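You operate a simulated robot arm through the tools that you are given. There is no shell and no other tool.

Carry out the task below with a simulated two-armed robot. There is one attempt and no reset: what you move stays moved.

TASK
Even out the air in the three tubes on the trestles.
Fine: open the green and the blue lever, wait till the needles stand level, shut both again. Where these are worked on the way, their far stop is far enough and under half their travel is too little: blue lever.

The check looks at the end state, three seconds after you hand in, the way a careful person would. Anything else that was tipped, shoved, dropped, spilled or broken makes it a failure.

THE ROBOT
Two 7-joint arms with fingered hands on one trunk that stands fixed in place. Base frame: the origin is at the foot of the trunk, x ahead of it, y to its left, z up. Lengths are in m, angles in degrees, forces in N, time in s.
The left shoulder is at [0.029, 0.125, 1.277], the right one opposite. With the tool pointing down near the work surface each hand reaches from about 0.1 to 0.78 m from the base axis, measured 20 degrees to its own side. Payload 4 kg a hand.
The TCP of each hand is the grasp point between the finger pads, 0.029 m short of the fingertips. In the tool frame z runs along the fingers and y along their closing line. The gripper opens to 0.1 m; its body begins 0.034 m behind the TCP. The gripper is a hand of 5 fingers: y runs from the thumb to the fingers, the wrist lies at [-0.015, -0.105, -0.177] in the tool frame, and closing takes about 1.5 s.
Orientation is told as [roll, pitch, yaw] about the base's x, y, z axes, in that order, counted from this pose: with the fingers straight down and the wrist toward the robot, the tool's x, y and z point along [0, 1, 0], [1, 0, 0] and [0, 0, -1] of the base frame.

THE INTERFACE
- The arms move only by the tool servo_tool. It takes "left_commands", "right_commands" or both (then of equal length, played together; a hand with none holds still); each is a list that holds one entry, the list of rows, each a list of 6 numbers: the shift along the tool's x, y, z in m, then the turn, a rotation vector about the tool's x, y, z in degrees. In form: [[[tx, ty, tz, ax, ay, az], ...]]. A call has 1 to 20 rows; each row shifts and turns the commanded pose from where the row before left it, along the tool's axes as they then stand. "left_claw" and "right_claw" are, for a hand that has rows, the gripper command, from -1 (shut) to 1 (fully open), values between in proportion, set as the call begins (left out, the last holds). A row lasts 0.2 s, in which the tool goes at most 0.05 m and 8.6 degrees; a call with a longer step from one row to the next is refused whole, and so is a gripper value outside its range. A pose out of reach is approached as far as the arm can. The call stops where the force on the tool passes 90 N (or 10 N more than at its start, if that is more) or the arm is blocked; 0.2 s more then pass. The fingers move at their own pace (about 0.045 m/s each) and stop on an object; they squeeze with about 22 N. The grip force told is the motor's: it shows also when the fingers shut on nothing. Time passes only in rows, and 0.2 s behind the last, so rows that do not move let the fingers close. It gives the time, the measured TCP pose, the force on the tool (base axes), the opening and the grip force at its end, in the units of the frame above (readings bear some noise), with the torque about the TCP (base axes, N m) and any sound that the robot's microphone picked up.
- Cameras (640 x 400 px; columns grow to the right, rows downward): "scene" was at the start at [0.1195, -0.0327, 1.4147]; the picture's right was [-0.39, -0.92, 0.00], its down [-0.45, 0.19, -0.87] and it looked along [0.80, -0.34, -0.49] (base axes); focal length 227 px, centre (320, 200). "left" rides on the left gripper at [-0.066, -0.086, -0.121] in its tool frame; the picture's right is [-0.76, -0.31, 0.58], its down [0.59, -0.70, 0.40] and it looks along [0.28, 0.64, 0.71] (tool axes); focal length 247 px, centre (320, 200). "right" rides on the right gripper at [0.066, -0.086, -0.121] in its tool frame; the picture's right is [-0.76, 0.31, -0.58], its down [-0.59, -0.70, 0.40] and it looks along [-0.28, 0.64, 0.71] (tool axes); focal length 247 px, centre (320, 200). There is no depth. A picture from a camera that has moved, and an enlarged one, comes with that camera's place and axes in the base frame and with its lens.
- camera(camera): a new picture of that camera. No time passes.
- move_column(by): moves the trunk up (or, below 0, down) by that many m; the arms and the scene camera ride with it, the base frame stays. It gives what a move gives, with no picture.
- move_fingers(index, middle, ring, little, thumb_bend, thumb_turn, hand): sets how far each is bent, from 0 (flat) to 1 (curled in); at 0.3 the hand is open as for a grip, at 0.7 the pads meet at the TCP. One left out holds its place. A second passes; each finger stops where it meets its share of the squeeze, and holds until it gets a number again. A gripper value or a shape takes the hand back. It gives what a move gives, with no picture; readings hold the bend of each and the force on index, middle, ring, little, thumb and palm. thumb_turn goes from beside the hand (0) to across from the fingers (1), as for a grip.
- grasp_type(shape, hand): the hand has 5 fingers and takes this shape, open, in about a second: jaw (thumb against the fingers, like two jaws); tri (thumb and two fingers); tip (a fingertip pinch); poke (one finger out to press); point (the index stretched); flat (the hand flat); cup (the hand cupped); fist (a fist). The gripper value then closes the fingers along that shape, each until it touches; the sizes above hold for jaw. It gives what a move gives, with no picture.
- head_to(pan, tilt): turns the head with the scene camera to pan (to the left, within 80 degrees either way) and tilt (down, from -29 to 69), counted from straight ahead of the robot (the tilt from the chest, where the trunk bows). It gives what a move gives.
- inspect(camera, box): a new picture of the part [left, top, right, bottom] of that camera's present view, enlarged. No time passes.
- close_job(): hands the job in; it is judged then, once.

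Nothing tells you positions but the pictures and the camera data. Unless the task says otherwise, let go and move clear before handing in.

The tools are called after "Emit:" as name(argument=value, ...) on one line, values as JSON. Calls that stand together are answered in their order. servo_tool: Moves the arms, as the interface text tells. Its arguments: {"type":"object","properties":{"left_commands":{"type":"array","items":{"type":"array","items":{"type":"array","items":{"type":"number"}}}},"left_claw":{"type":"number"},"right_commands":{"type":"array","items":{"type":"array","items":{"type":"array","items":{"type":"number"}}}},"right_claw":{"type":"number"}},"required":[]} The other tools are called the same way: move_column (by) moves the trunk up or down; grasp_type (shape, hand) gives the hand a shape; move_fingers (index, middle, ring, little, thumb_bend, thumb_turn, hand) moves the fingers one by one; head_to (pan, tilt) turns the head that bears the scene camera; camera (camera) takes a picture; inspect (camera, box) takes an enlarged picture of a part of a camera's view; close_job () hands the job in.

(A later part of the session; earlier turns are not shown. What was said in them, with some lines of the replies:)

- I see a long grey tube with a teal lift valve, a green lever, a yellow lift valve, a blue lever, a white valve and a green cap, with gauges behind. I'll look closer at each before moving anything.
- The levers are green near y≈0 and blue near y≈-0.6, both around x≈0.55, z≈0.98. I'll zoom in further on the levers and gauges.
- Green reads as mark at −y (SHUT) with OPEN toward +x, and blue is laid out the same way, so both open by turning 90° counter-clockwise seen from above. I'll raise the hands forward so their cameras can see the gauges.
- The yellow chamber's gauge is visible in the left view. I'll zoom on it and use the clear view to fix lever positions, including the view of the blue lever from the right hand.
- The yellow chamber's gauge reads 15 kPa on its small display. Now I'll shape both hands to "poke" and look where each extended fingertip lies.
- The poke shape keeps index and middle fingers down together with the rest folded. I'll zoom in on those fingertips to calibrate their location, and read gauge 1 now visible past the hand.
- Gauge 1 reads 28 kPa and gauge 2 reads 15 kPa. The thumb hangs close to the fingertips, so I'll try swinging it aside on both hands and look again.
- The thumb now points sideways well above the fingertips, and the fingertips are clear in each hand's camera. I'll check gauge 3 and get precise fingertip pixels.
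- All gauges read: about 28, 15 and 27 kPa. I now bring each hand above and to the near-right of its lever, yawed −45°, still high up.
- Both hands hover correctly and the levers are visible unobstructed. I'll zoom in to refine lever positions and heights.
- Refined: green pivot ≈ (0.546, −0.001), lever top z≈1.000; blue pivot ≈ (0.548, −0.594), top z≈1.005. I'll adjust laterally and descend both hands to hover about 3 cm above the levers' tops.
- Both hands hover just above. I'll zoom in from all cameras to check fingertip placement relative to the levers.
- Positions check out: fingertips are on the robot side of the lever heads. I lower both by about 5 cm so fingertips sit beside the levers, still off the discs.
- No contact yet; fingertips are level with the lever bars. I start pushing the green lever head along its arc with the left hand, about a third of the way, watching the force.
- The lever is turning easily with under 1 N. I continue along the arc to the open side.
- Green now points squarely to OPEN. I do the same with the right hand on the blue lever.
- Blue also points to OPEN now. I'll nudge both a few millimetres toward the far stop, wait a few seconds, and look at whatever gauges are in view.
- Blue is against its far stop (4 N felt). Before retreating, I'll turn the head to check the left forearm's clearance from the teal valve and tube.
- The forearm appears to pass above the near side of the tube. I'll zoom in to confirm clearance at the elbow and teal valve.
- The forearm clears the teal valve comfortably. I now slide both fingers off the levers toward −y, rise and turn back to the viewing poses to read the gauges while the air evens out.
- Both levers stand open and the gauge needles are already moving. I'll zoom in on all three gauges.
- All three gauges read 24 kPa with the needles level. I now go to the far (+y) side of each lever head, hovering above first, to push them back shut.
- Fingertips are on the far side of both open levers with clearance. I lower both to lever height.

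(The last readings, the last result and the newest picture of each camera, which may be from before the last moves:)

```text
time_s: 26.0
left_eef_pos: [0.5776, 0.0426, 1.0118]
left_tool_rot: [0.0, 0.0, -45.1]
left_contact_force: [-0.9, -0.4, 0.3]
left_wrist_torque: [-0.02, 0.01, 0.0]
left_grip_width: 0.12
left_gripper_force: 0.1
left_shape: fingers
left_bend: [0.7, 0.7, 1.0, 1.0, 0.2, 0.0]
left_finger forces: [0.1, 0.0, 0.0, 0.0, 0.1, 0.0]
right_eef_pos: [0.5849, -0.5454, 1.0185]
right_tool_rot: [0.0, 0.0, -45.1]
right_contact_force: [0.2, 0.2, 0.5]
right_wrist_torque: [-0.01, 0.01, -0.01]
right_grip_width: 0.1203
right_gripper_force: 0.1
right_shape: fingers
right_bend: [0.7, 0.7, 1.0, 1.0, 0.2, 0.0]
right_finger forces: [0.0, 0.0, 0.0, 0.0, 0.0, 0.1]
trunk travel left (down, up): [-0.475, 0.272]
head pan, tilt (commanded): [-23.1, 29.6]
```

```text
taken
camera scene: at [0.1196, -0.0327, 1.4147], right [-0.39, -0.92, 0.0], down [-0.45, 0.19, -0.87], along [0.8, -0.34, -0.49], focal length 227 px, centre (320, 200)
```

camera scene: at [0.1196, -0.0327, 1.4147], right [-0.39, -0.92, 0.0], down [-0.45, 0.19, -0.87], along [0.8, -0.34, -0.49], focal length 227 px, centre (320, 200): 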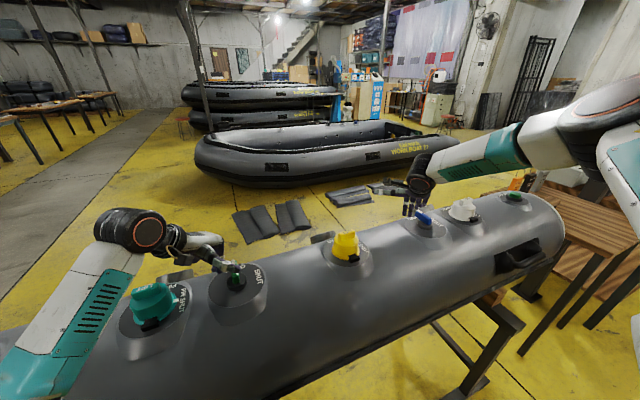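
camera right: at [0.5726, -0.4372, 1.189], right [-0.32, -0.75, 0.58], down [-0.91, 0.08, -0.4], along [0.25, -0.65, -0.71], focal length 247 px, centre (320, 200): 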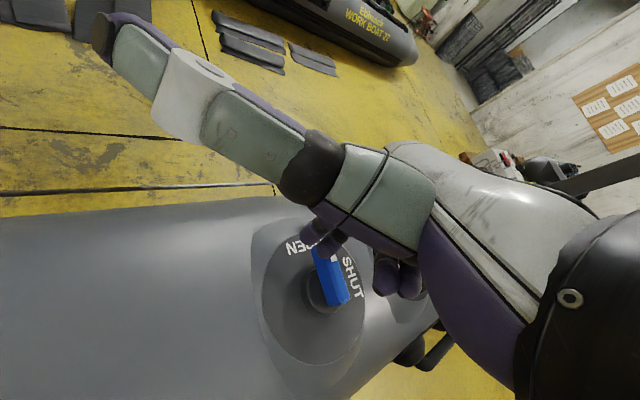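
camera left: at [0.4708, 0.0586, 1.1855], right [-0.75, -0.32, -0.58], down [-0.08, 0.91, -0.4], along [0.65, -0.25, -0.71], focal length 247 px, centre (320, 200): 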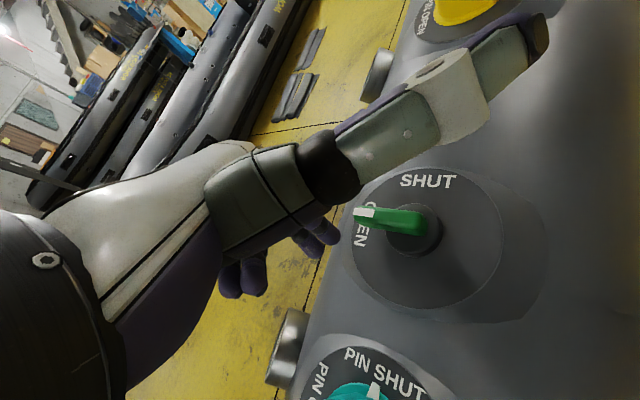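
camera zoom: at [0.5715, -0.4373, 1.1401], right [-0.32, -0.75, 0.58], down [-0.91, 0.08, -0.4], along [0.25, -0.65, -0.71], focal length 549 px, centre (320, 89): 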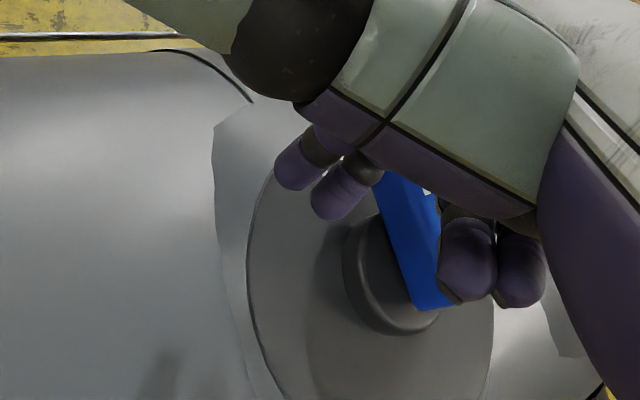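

All clear of contact. I push both levers back along their arcs toward SHUT, stopping a little before the end to check.

Emit:
servo_tool(left_commands=[[[-0.0114, 0.0128, 0, 0, 0, 0], [-0.0042, 0.0091, 0, 0, 0, 0], [-0.0064, 0.0077, 0, 0, 0, 0], [-0.0081, 0.0059, 0, 0, 0, 0], [-0.0094, 0.0035, 0, 0, 0, 0], [-0.01, 0.0009, 0, 0, 0, 0], [0, 0, 0, 0, 0, 0]]], right_commands=[[[-0.0106, 0.0106, 0, 0, 0, 0], [-0.0042, 0.0091, 0, 0, 0, 0], [-0.0064, 0.0077, 0, 0, 0, 0], [-0.0081, 0.0059, 0, 0, 0, 0], [-0.0094, 0.0035, 0, 0, 0, 0], [-0.01, 0.0009, 0, 0, 0, 0], [0, 0, 0, 0, 0, 0]]])

Emit:
camera(camera="left")

Emit:
camera(camera="right")

Emit:
inspect(camera="scene", box=[180, 220, 300, 320])

Emit:
inspect(camera="scene", box=[380, 160, 480, 250])

```text
time_s: 27.6
left_eef_pos: [0.5712, -0.0204, 1.0137]
left_tool_rot: [-0.1, 0.0, -44.9]
left_contact_force: [0.5, -0.1, 0.0]
left_wrist_torque: [0.0, 0.0, 0.0]
left_grip_width: 0.1201
left_gripper_force: 0.1
left_shape: fingers
left_bend: [0.7, 0.7, 1.0, 1.0, 0.2, 0.0]
left_finger forces: [0.1, 0.0, 0.0, 0.1, 0.1, 0.1]
right_eef_pos: [0.5778, -0.6049, 1.0197]
right_tool_rot: [0.0, 0.1, -44.9]
right_contact_force: [0.5, -0.6, -0.6]
right_wrist_torque: [-0.01, -0.02, 0.0]
right_grip_width: 0.1204
right_gripper_force: 0.1
right_shape: fingers
right_bend: [0.7, 0.7, 1.0, 1.0, 0.2, 0.0]
right_finger forces: [0.1, 0.0, 0.0, 0.1, 0.0, 0.1]
trunk travel left (down, up): [-0.475, 0.272]
head pan, tilt (commanded): [-23.1, 29.6]
```

```text
taken
camera left: at [0.4654, -0.0057, 1.1343], right [-0.75, -0.32, -0.58], down [-0.08, 0.91, -0.4], along [0.65, -0.25, -0.71], focal length 247 px, centre (320, 200)
```

left: 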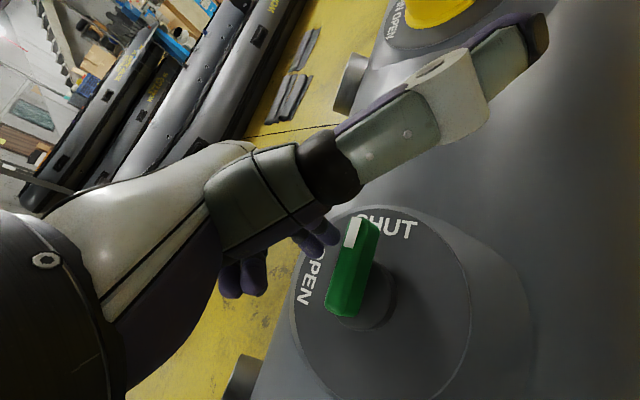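

```text
taken
camera right: at [0.5639, -0.4983, 1.1409], right [-0.32, -0.75, 0.58], down [-0.91, 0.08, -0.4], along [0.25, -0.65, -0.71], focal length 247 px, centre (320, 200)
```

right: 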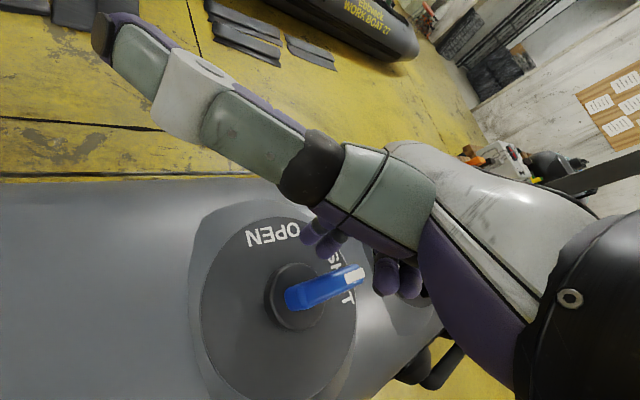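

```text
4.00 times, centred on (240, 270) of scene
camera zoom: at [0.1199, -0.0326, 1.4146], right [-0.39, -0.92, 0.0], down [-0.45, 0.19, -0.87], along [0.8, -0.34, -0.49], focal length 909 px, centre (640, -80)
```

zoom: 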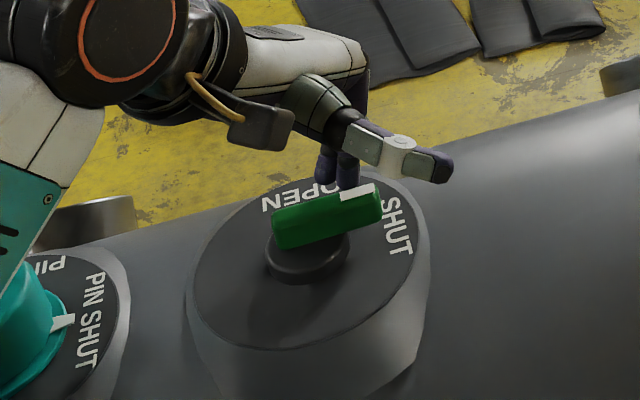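

```text
4.44 times, centred on (430, 205) of scene
camera zoom: at [0.1199, -0.0326, 1.4146], right [-0.39, -0.92, 0.0], down [-0.45, 0.19, -0.87], along [0.8, -0.34, -0.49], focal length 1010 px, centre (-169, 178)
```

zoom: 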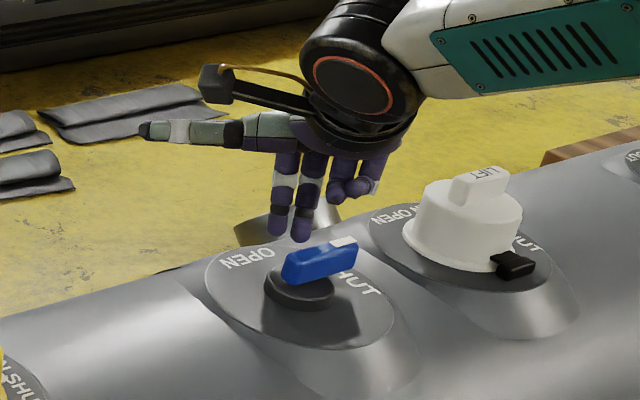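

Both are nearly shut. I push the last bit toward the SHUT stop gently, watching forces.

Emit:
servo_tool(left_commands=[[[-0.005, -0.0008, 0, 0, 0, 0], [-0.005, -0.0012, 0, 0, 0, 0], [0, 0, 0, 0, 0, 0]]], right_commands=[[[-0.005, -0.0008, 0, 0, 0, 0], [-0.005, -0.0012, 0, 0, 0, 0], [0, 0, 0, 0, 0, 0]]])

Emit:
inspect(camera="left", box=[260, 180, 480, 360])

Emit:
inspect(camera="right", box=[200, 180, 400, 340])

```text
time_s: 28.4
left_eef_pos: [0.5638, -0.0263, 1.0136]
left_tool_rot: [0.1, 0.0, -45.1]
left_contact_force: [0.4, -0.3, 0.6]
left_wrist_torque: [0.03, 0.0, -0.02]
left_grip_width: 0.1203
left_gripper_force: 0.8
left_shape: fingers
left_bend: [0.7, 0.7, 1.0, 1.0, 0.2, 0.0]
left_finger forces: [0.3, 0.0, 0.1, 0.0, 0.1, 0.1]
right_eef_pos: [0.5701, -0.6121, 1.0194]
right_tool_rot: [0.0, 0.0, -45.0]
right_contact_force: [0.0, -0.3, -0.4]
right_wrist_torque: [-0.01, -0.01, 0.0]
right_grip_width: 0.1201
right_gripper_force: 0.1
right_shape: fingers
right_bend: [0.7, 0.7, 1.0, 1.0, 0.2, 0.0]
right_finger forces: [0.0, 0.0, 0.0, 0.0, 0.0, 0.1]
trunk travel left (down, up): [-0.475, 0.272]
head pan, tilt (commanded): [-23.1, 29.6]
```

```text
2.22 times, centred on (370, 270) of left
camera zoom: at [0.4577, -0.0116, 1.1351], right [-0.75, -0.32, -0.58], down [-0.08, 0.91, -0.4], along [0.65, -0.25, -0.71], focal length 549 px, centre (209, 44)
```

zoom: 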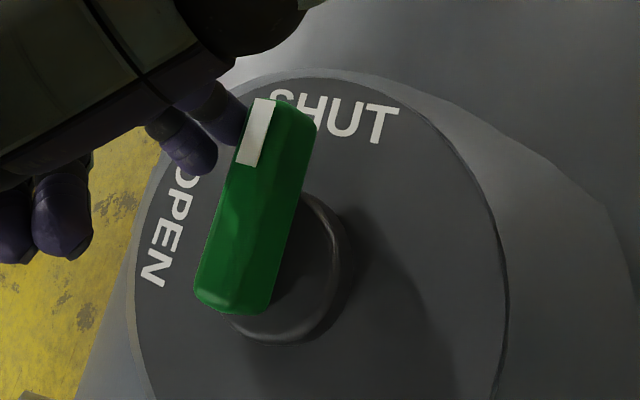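

```text
2.50 times, centred on (300, 260) of right
camera zoom: at [0.5556, -0.5039, 1.1409], right [-0.32, -0.75, 0.58], down [-0.91, 0.08, -0.4], along [0.25, -0.65, -0.71], focal length 617 px, centre (370, 50)
```

zoom: 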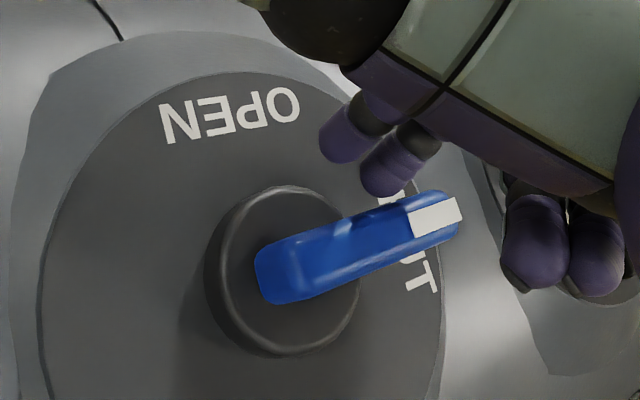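

Both levers look practically at SHUT. I press a bit further in −x with each in small steps until the stop is felt.

Emit:
servo_tool(left_commands=[[[-0.0025, -0.0018, 0, 0, 0, 0], [-0.0018, -0.0018, 0, 0, 0, 0], [0, 0, 0, 0, 0, 0]]], right_commands=[[[-0.0035, -0.0025, 0, 0, 0, 0], [-0.0025, -0.0025, 0, 0, 0, 0], [0, 0, 0, 0, 0, 0]]])

```text
time_s: 29.2
left_eef_pos: [0.5604, -0.0256, 1.0137]
left_tool_rot: [-0.1, 0.0, -45.0]
left_contact_force: [6.4, 1.9, 2.3]
left_wrist_torque: [0.03, -0.12, 0.08]
left_grip_width: 0.1215
left_gripper_force: 2.5
left_shape: fingers
left_bend: [0.68, 0.7, 1.0, 1.0, 0.2, 0.0]
left_finger forces: [6.6, 0.0, 0.0, 0.0, 0.0, 0.1]
right_eef_pos: [0.5628, -0.61, 1.0199]
right_tool_rot: [0.0, 0.0, -44.9]
right_contact_force: [6.5, 2.2, 1.9]
right_wrist_torque: [0.03, -0.13, 0.1]
right_grip_width: 0.12
right_gripper_force: 2.8
right_shape: fingers
right_bend: [0.7, 0.68, 1.0, 1.0, 0.2, 0.0]
right_finger forces: [0.0, 5.8, 0.0, 0.0, 0.1, 0.0]
trunk travel left (down, up): [-0.475, 0.272]
head pan, tilt (commanded): [-23.1, 29.6]
```

Both levers are firmly against their SHUT stops (about 6.5 N each). I back the fingers off in +x, rise, and go to the viewing poses to verify.

Emit:
servo_tool(left_commands=[[[0.007, 0.007, 0, 0, 0, 0], [0.0105, 0.0105, 0, 0, 0, 0], [0, 0, -0.03, 0, 0, 0], [0, 0, -0.05, 0, 0, 0], [0, 0, -0.05, 0, 0, 0], [0, 0, -0.05, 0, 0, 0], [0, 0, -0.05, 0, 0, 0], [0, 0, -0.05, 0, 0, 0], [0, 0, 0, 0, 0, -7.5], [0, 0, 0, 0, 0, -7.5], [0, 0, 0, 0, 0, -7.5], [0, 0, 0, 0, 0, -7.5], [0, 0, 0, 0, 0, -7.5], [0, 0, 0, 0, 0, -7.5], [-0.016, 0.034, 0, 0, 0, 0], [-0.016, 0.034, 0, 0, 0, 0], [-0.016, 0.034, 0, 0, 0, 0], [0, 0, 0, 0, 0, 0]]], right_commands=[[[0.007, 0.007, 0, 0, 0, 0], [0.0105, 0.0105, 0, 0, 0, 0], [0, 0, -0.03, 0, 0, 0], [0, 0, -0.05, 0, 0, 0], [0, 0, -0.05, 0, 0, 0], [0, 0, -0.05, 0, 0, 0], [0, 0, -0.05, 0, 0, 0], [0, 0, -0.05, 0, 0, 0], [0, 0, 0, 0, 0, -7.5], [0, 0, 0, 0, 0, -7.5], [0, 0, 0, 0, 0, -7.5], [0, 0, 0, 0, 0, -7.5], [0, 0, 0, 0, 0, -7.5], [0, 0, 0, 0, 0, -7.5], [0.02, 0.004, 0, 0, 0, 0], [0.02, 0.004, 0, 0, 0, 0], [0.02, 0.004, 0, 0, 0, 0], [0, 0, 0, 0, 0, 0]]])

Emit:
inspect(camera="left", box=[520, 190, 610, 260])

Emit:
inspect(camera="left", box=[310, 310, 380, 380])

Emit:
inspect(camera="right", box=[270, 270, 340, 330])

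Emit:
inspect(camera="right", box=[140, 280, 270, 400])

Emit:
inspect(camera="scene", box=[190, 240, 290, 330])

Emit:
camera(camera="scene")

Emit:
inspect(camera="scene", box=[380, 180, 500, 260])

```text
time_s: 33.0
left_eef_pos: [0.6863, -0.0744, 1.2941]
left_tool_rot: [0.0, 0.1, 0.0]
left_contact_force: [0.1, 0.1, -0.7]
left_wrist_torque: [-0.01, 0.05, 0.0]
left_grip_width: 0.1202
left_gripper_force: 0.0
left_shape: fingers
left_bend: [0.7, 0.7, 1.0, 1.0, 0.2, 0.0]
left_finger forces: [0.1, 0.0, 0.0, 0.0, 0.0, 0.1]
right_eef_pos: [0.5981, -0.5488, 1.3004]
right_tool_rot: [0.0, 0.0, 0.0]
right_contact_force: [-0.1, -0.1, 0.3]
right_wrist_torque: [-0.02, -0.04, -0.01]
right_grip_width: 0.1199
right_gripper_force: 0.0
right_shape: fingers
right_bend: [0.7, 0.7, 1.0, 1.0, 0.2, 0.0]
right_finger forces: [0.0, 0.0, 0.1, 0.0, 0.0, 0.0]
trunk travel left (down, up): [-0.475, 0.272]
head pan, tilt (commanded): [-23.1, 29.6]
```

```text
5.71 times, centred on (565, 225) of left
camera zoom: at [0.6015, -0.1386, 1.4151], right [-0.31, -0.76, -0.58], down [-0.7, 0.59, -0.4], along [0.64, 0.28, -0.71], focal length 1411 px, centre (-1080, 57)
```

zoom: 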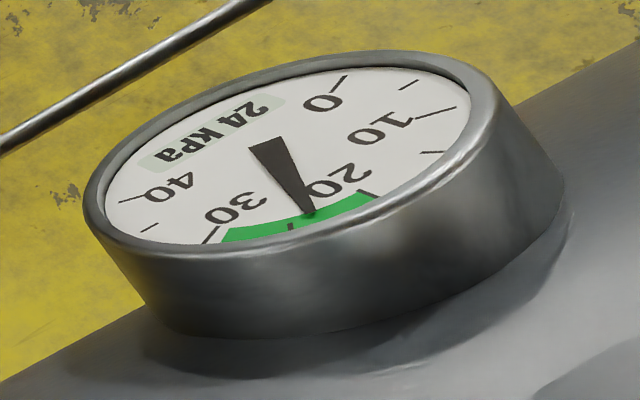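

```text
5.71 times, centred on (345, 345) of left
camera zoom: at [0.6015, -0.1386, 1.4151], right [-0.31, -0.76, -0.58], down [-0.7, 0.59, -0.4], along [0.64, 0.28, -0.71], focal length 1411 px, centre (177, -629)
```

zoom: 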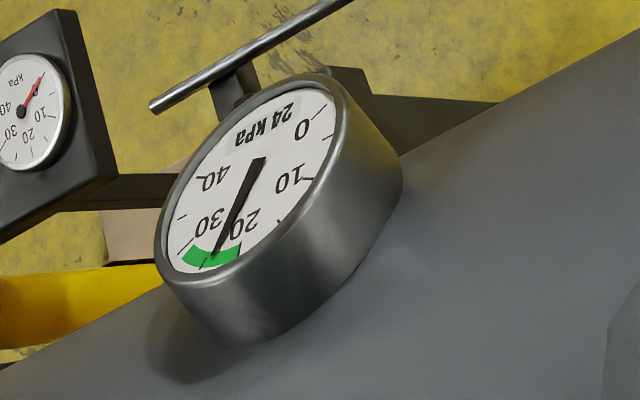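

```text
6.67 times, centred on (305, 300) of right
camera zoom: at [0.5139, -0.4839, 1.4207], right [0.31, -0.76, 0.58], down [-0.7, -0.59, -0.4], along [0.64, -0.28, -0.71], focal length 1646 px, centre (420, -467)
```

zoom: 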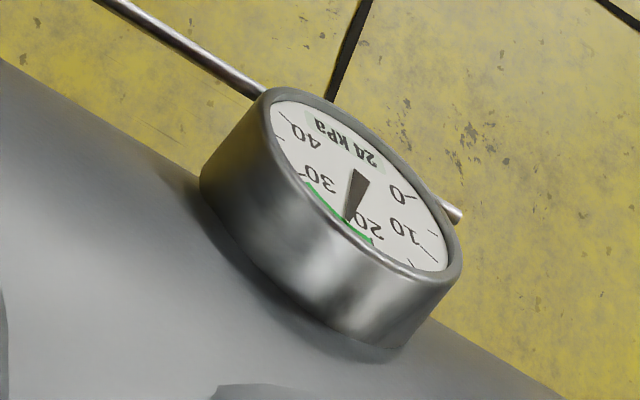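

```text
3.33 times, centred on (205, 340) of right
camera zoom: at [0.5139, -0.4839, 1.4207], right [0.31, -0.76, 0.58], down [-0.7, -0.59, -0.4], along [0.64, -0.28, -0.71], focal length 823 px, centre (703, -267)
```

zoom: 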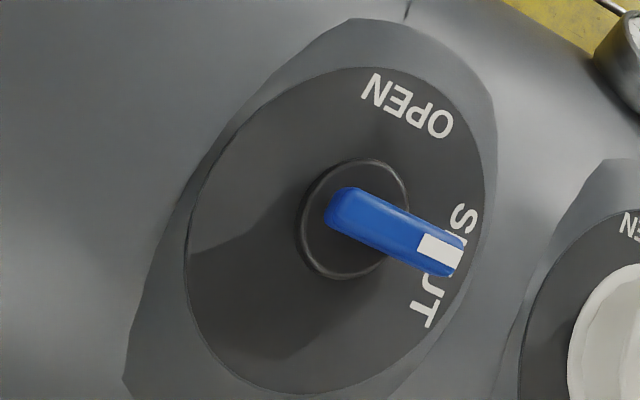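

```text
4.44 times, centred on (240, 285) of scene
camera zoom: at [0.1197, -0.032, 1.4147], right [-0.39, -0.92, 0.0], down [-0.45, 0.19, -0.87], along [0.8, -0.34, -0.49], focal length 1010 px, centre (676, -178)
```

zoom: 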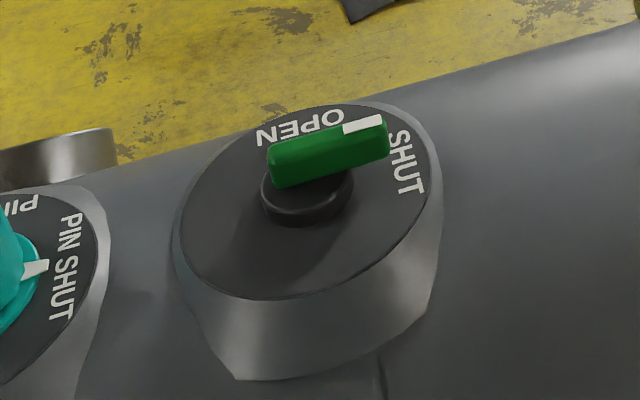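

```text
taken
camera scene: at [0.1197, -0.032, 1.4147], right [-0.39, -0.92, 0.0], down [-0.45, 0.19, -0.87], along [0.8, -0.34, -0.49], focal length 227 px, centre (320, 200)
```

scene: 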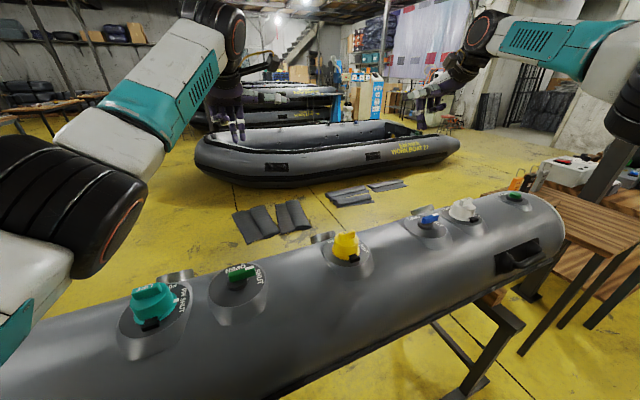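

```text
5.00 times, centred on (440, 220) of scene
camera zoom: at [0.1197, -0.032, 1.4147], right [-0.39, -0.92, 0.0], down [-0.45, 0.19, -0.87], along [0.8, -0.34, -0.49], focal length 1136 px, centre (-280, 100)
```

zoom: 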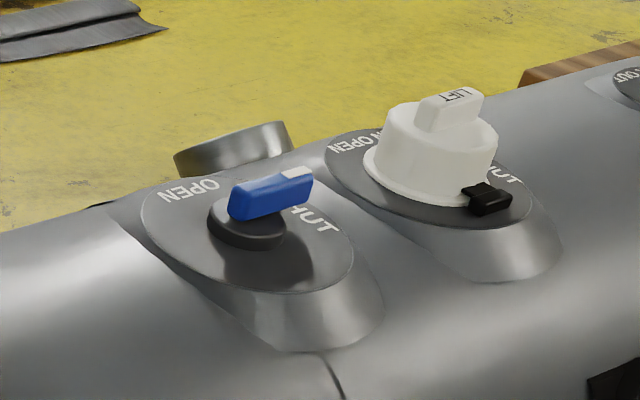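

Levers look exactly as at the start (shut) and all gauges read 24 kPa. I'll take one tighter look at each needle to confirm they match.

Emit:
inspect(camera="left", box=[535, 198, 590, 238])

Emit:
inspect(camera="left", box=[312, 322, 352, 362])

Emit:
inspect(camera="right", box=[292, 280, 332, 315])

Emit:
inspect(camera="right", box=[60, 140, 150, 210])

Emit:
camera(camera="left")

Emit:
camera(camera="right")

```text
10.00 times, centred on (562, 218) of left
camera zoom: at [0.6015, -0.1386, 1.4151], right [-0.31, -0.76, -0.58], down [-0.7, 0.59, -0.4], along [0.64, 0.28, -0.71], focal length 2470 px, centre (-2105, 20)
```

zoom: 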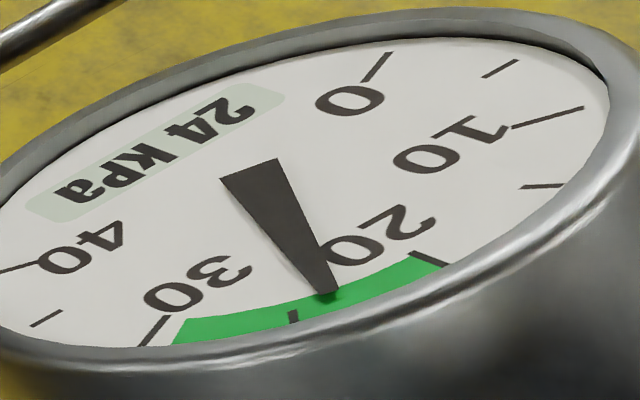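

```text
10.00 times, centred on (332, 342) of left
camera zoom: at [0.6015, -0.1386, 1.4151], right [-0.31, -0.76, -0.58], down [-0.7, 0.59, -0.4], along [0.64, 0.28, -0.71], focal length 2470 px, centre (200, -1220)
```

zoom: 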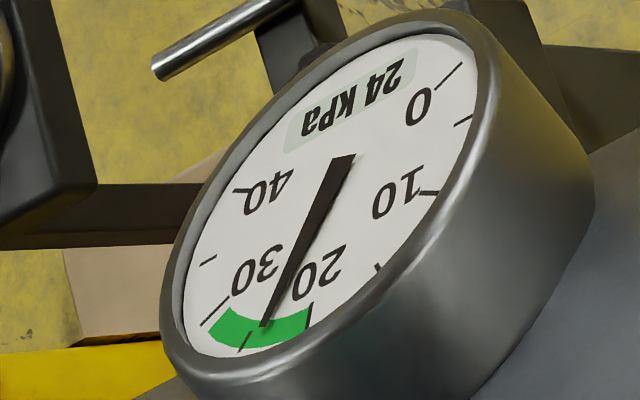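

```text
11.43 times, centred on (312, 298) of right
camera zoom: at [0.5139, -0.4839, 1.4207], right [0.31, -0.76, 0.58], down [-0.7, -0.59, -0.4], along [0.64, -0.28, -0.71], focal length 2823 px, centre (411, -914)
```

zoom: 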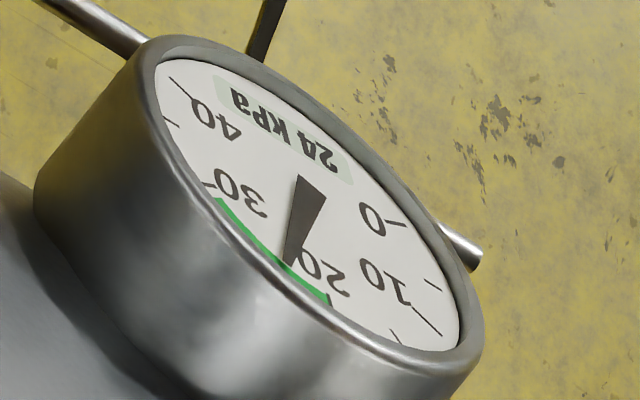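

```text
5.71 times, centred on (105, 175) of right
camera zoom: at [0.5139, -0.4839, 1.4207], right [0.31, -0.76, 0.58], down [-0.7, -0.59, -0.4], along [0.64, -0.28, -0.71], focal length 1411 px, centre (1549, 343)
```

zoom: 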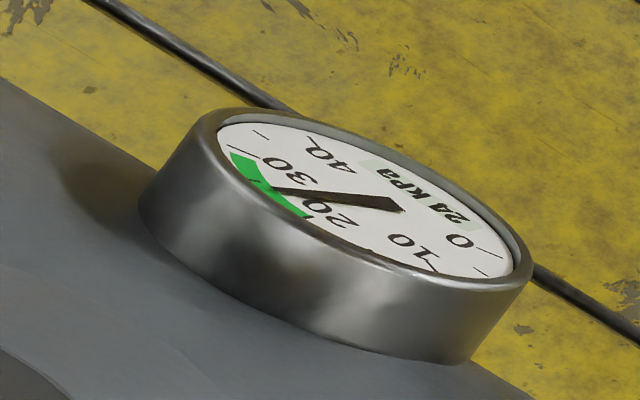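

```text
taken
camera left: at [0.6015, -0.1386, 1.4151], right [-0.31, -0.76, -0.58], down [-0.7, 0.59, -0.4], along [0.64, 0.28, -0.71], focal length 247 px, centre (320, 200)
```

left: 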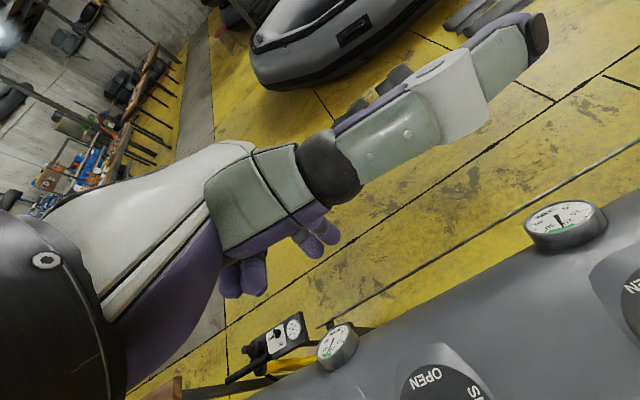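

```text
taken
camera right: at [0.5139, -0.4839, 1.4207], right [0.31, -0.76, 0.58], down [-0.7, -0.59, -0.4], along [0.64, -0.28, -0.71], focal length 247 px, centre (320, 200)
```

right: 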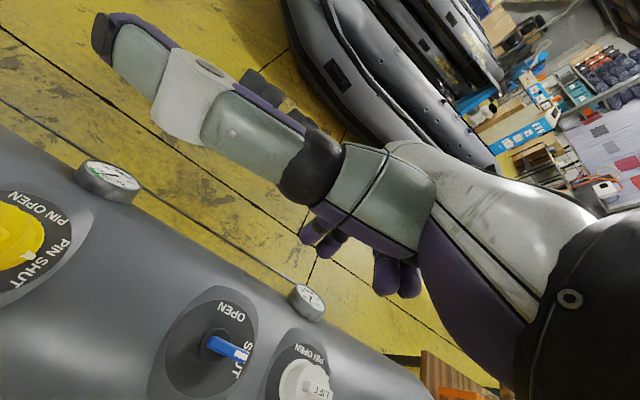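

All three gauges stand level at 24 kPa. Both levers are back on SHUT against their stops, the valves and caps look untouched, and both hands are well clear, so I hand in.

Emit:
close_job()

```text
The job is handed in.
```

The air in the three tubes is level: all three gauges now read 24 kPa, from about 28, 15 and 27 kPa at the start. I handed the job in and haven't seen a verdict.

- **Levers:** I turned the green lever to OPEN and pushed the blue one to its far stop. They stayed open roughly 13 seconds. I then pushed both back until I felt the SHUT stop, at about 6.5 N on each.
- **After shutting:** the gauges still agreed, and both levers looked the same as at the start.
- **Surroundings:** I saw nothing else touched, tipped or moved, and both hands were well clear at hand-in.
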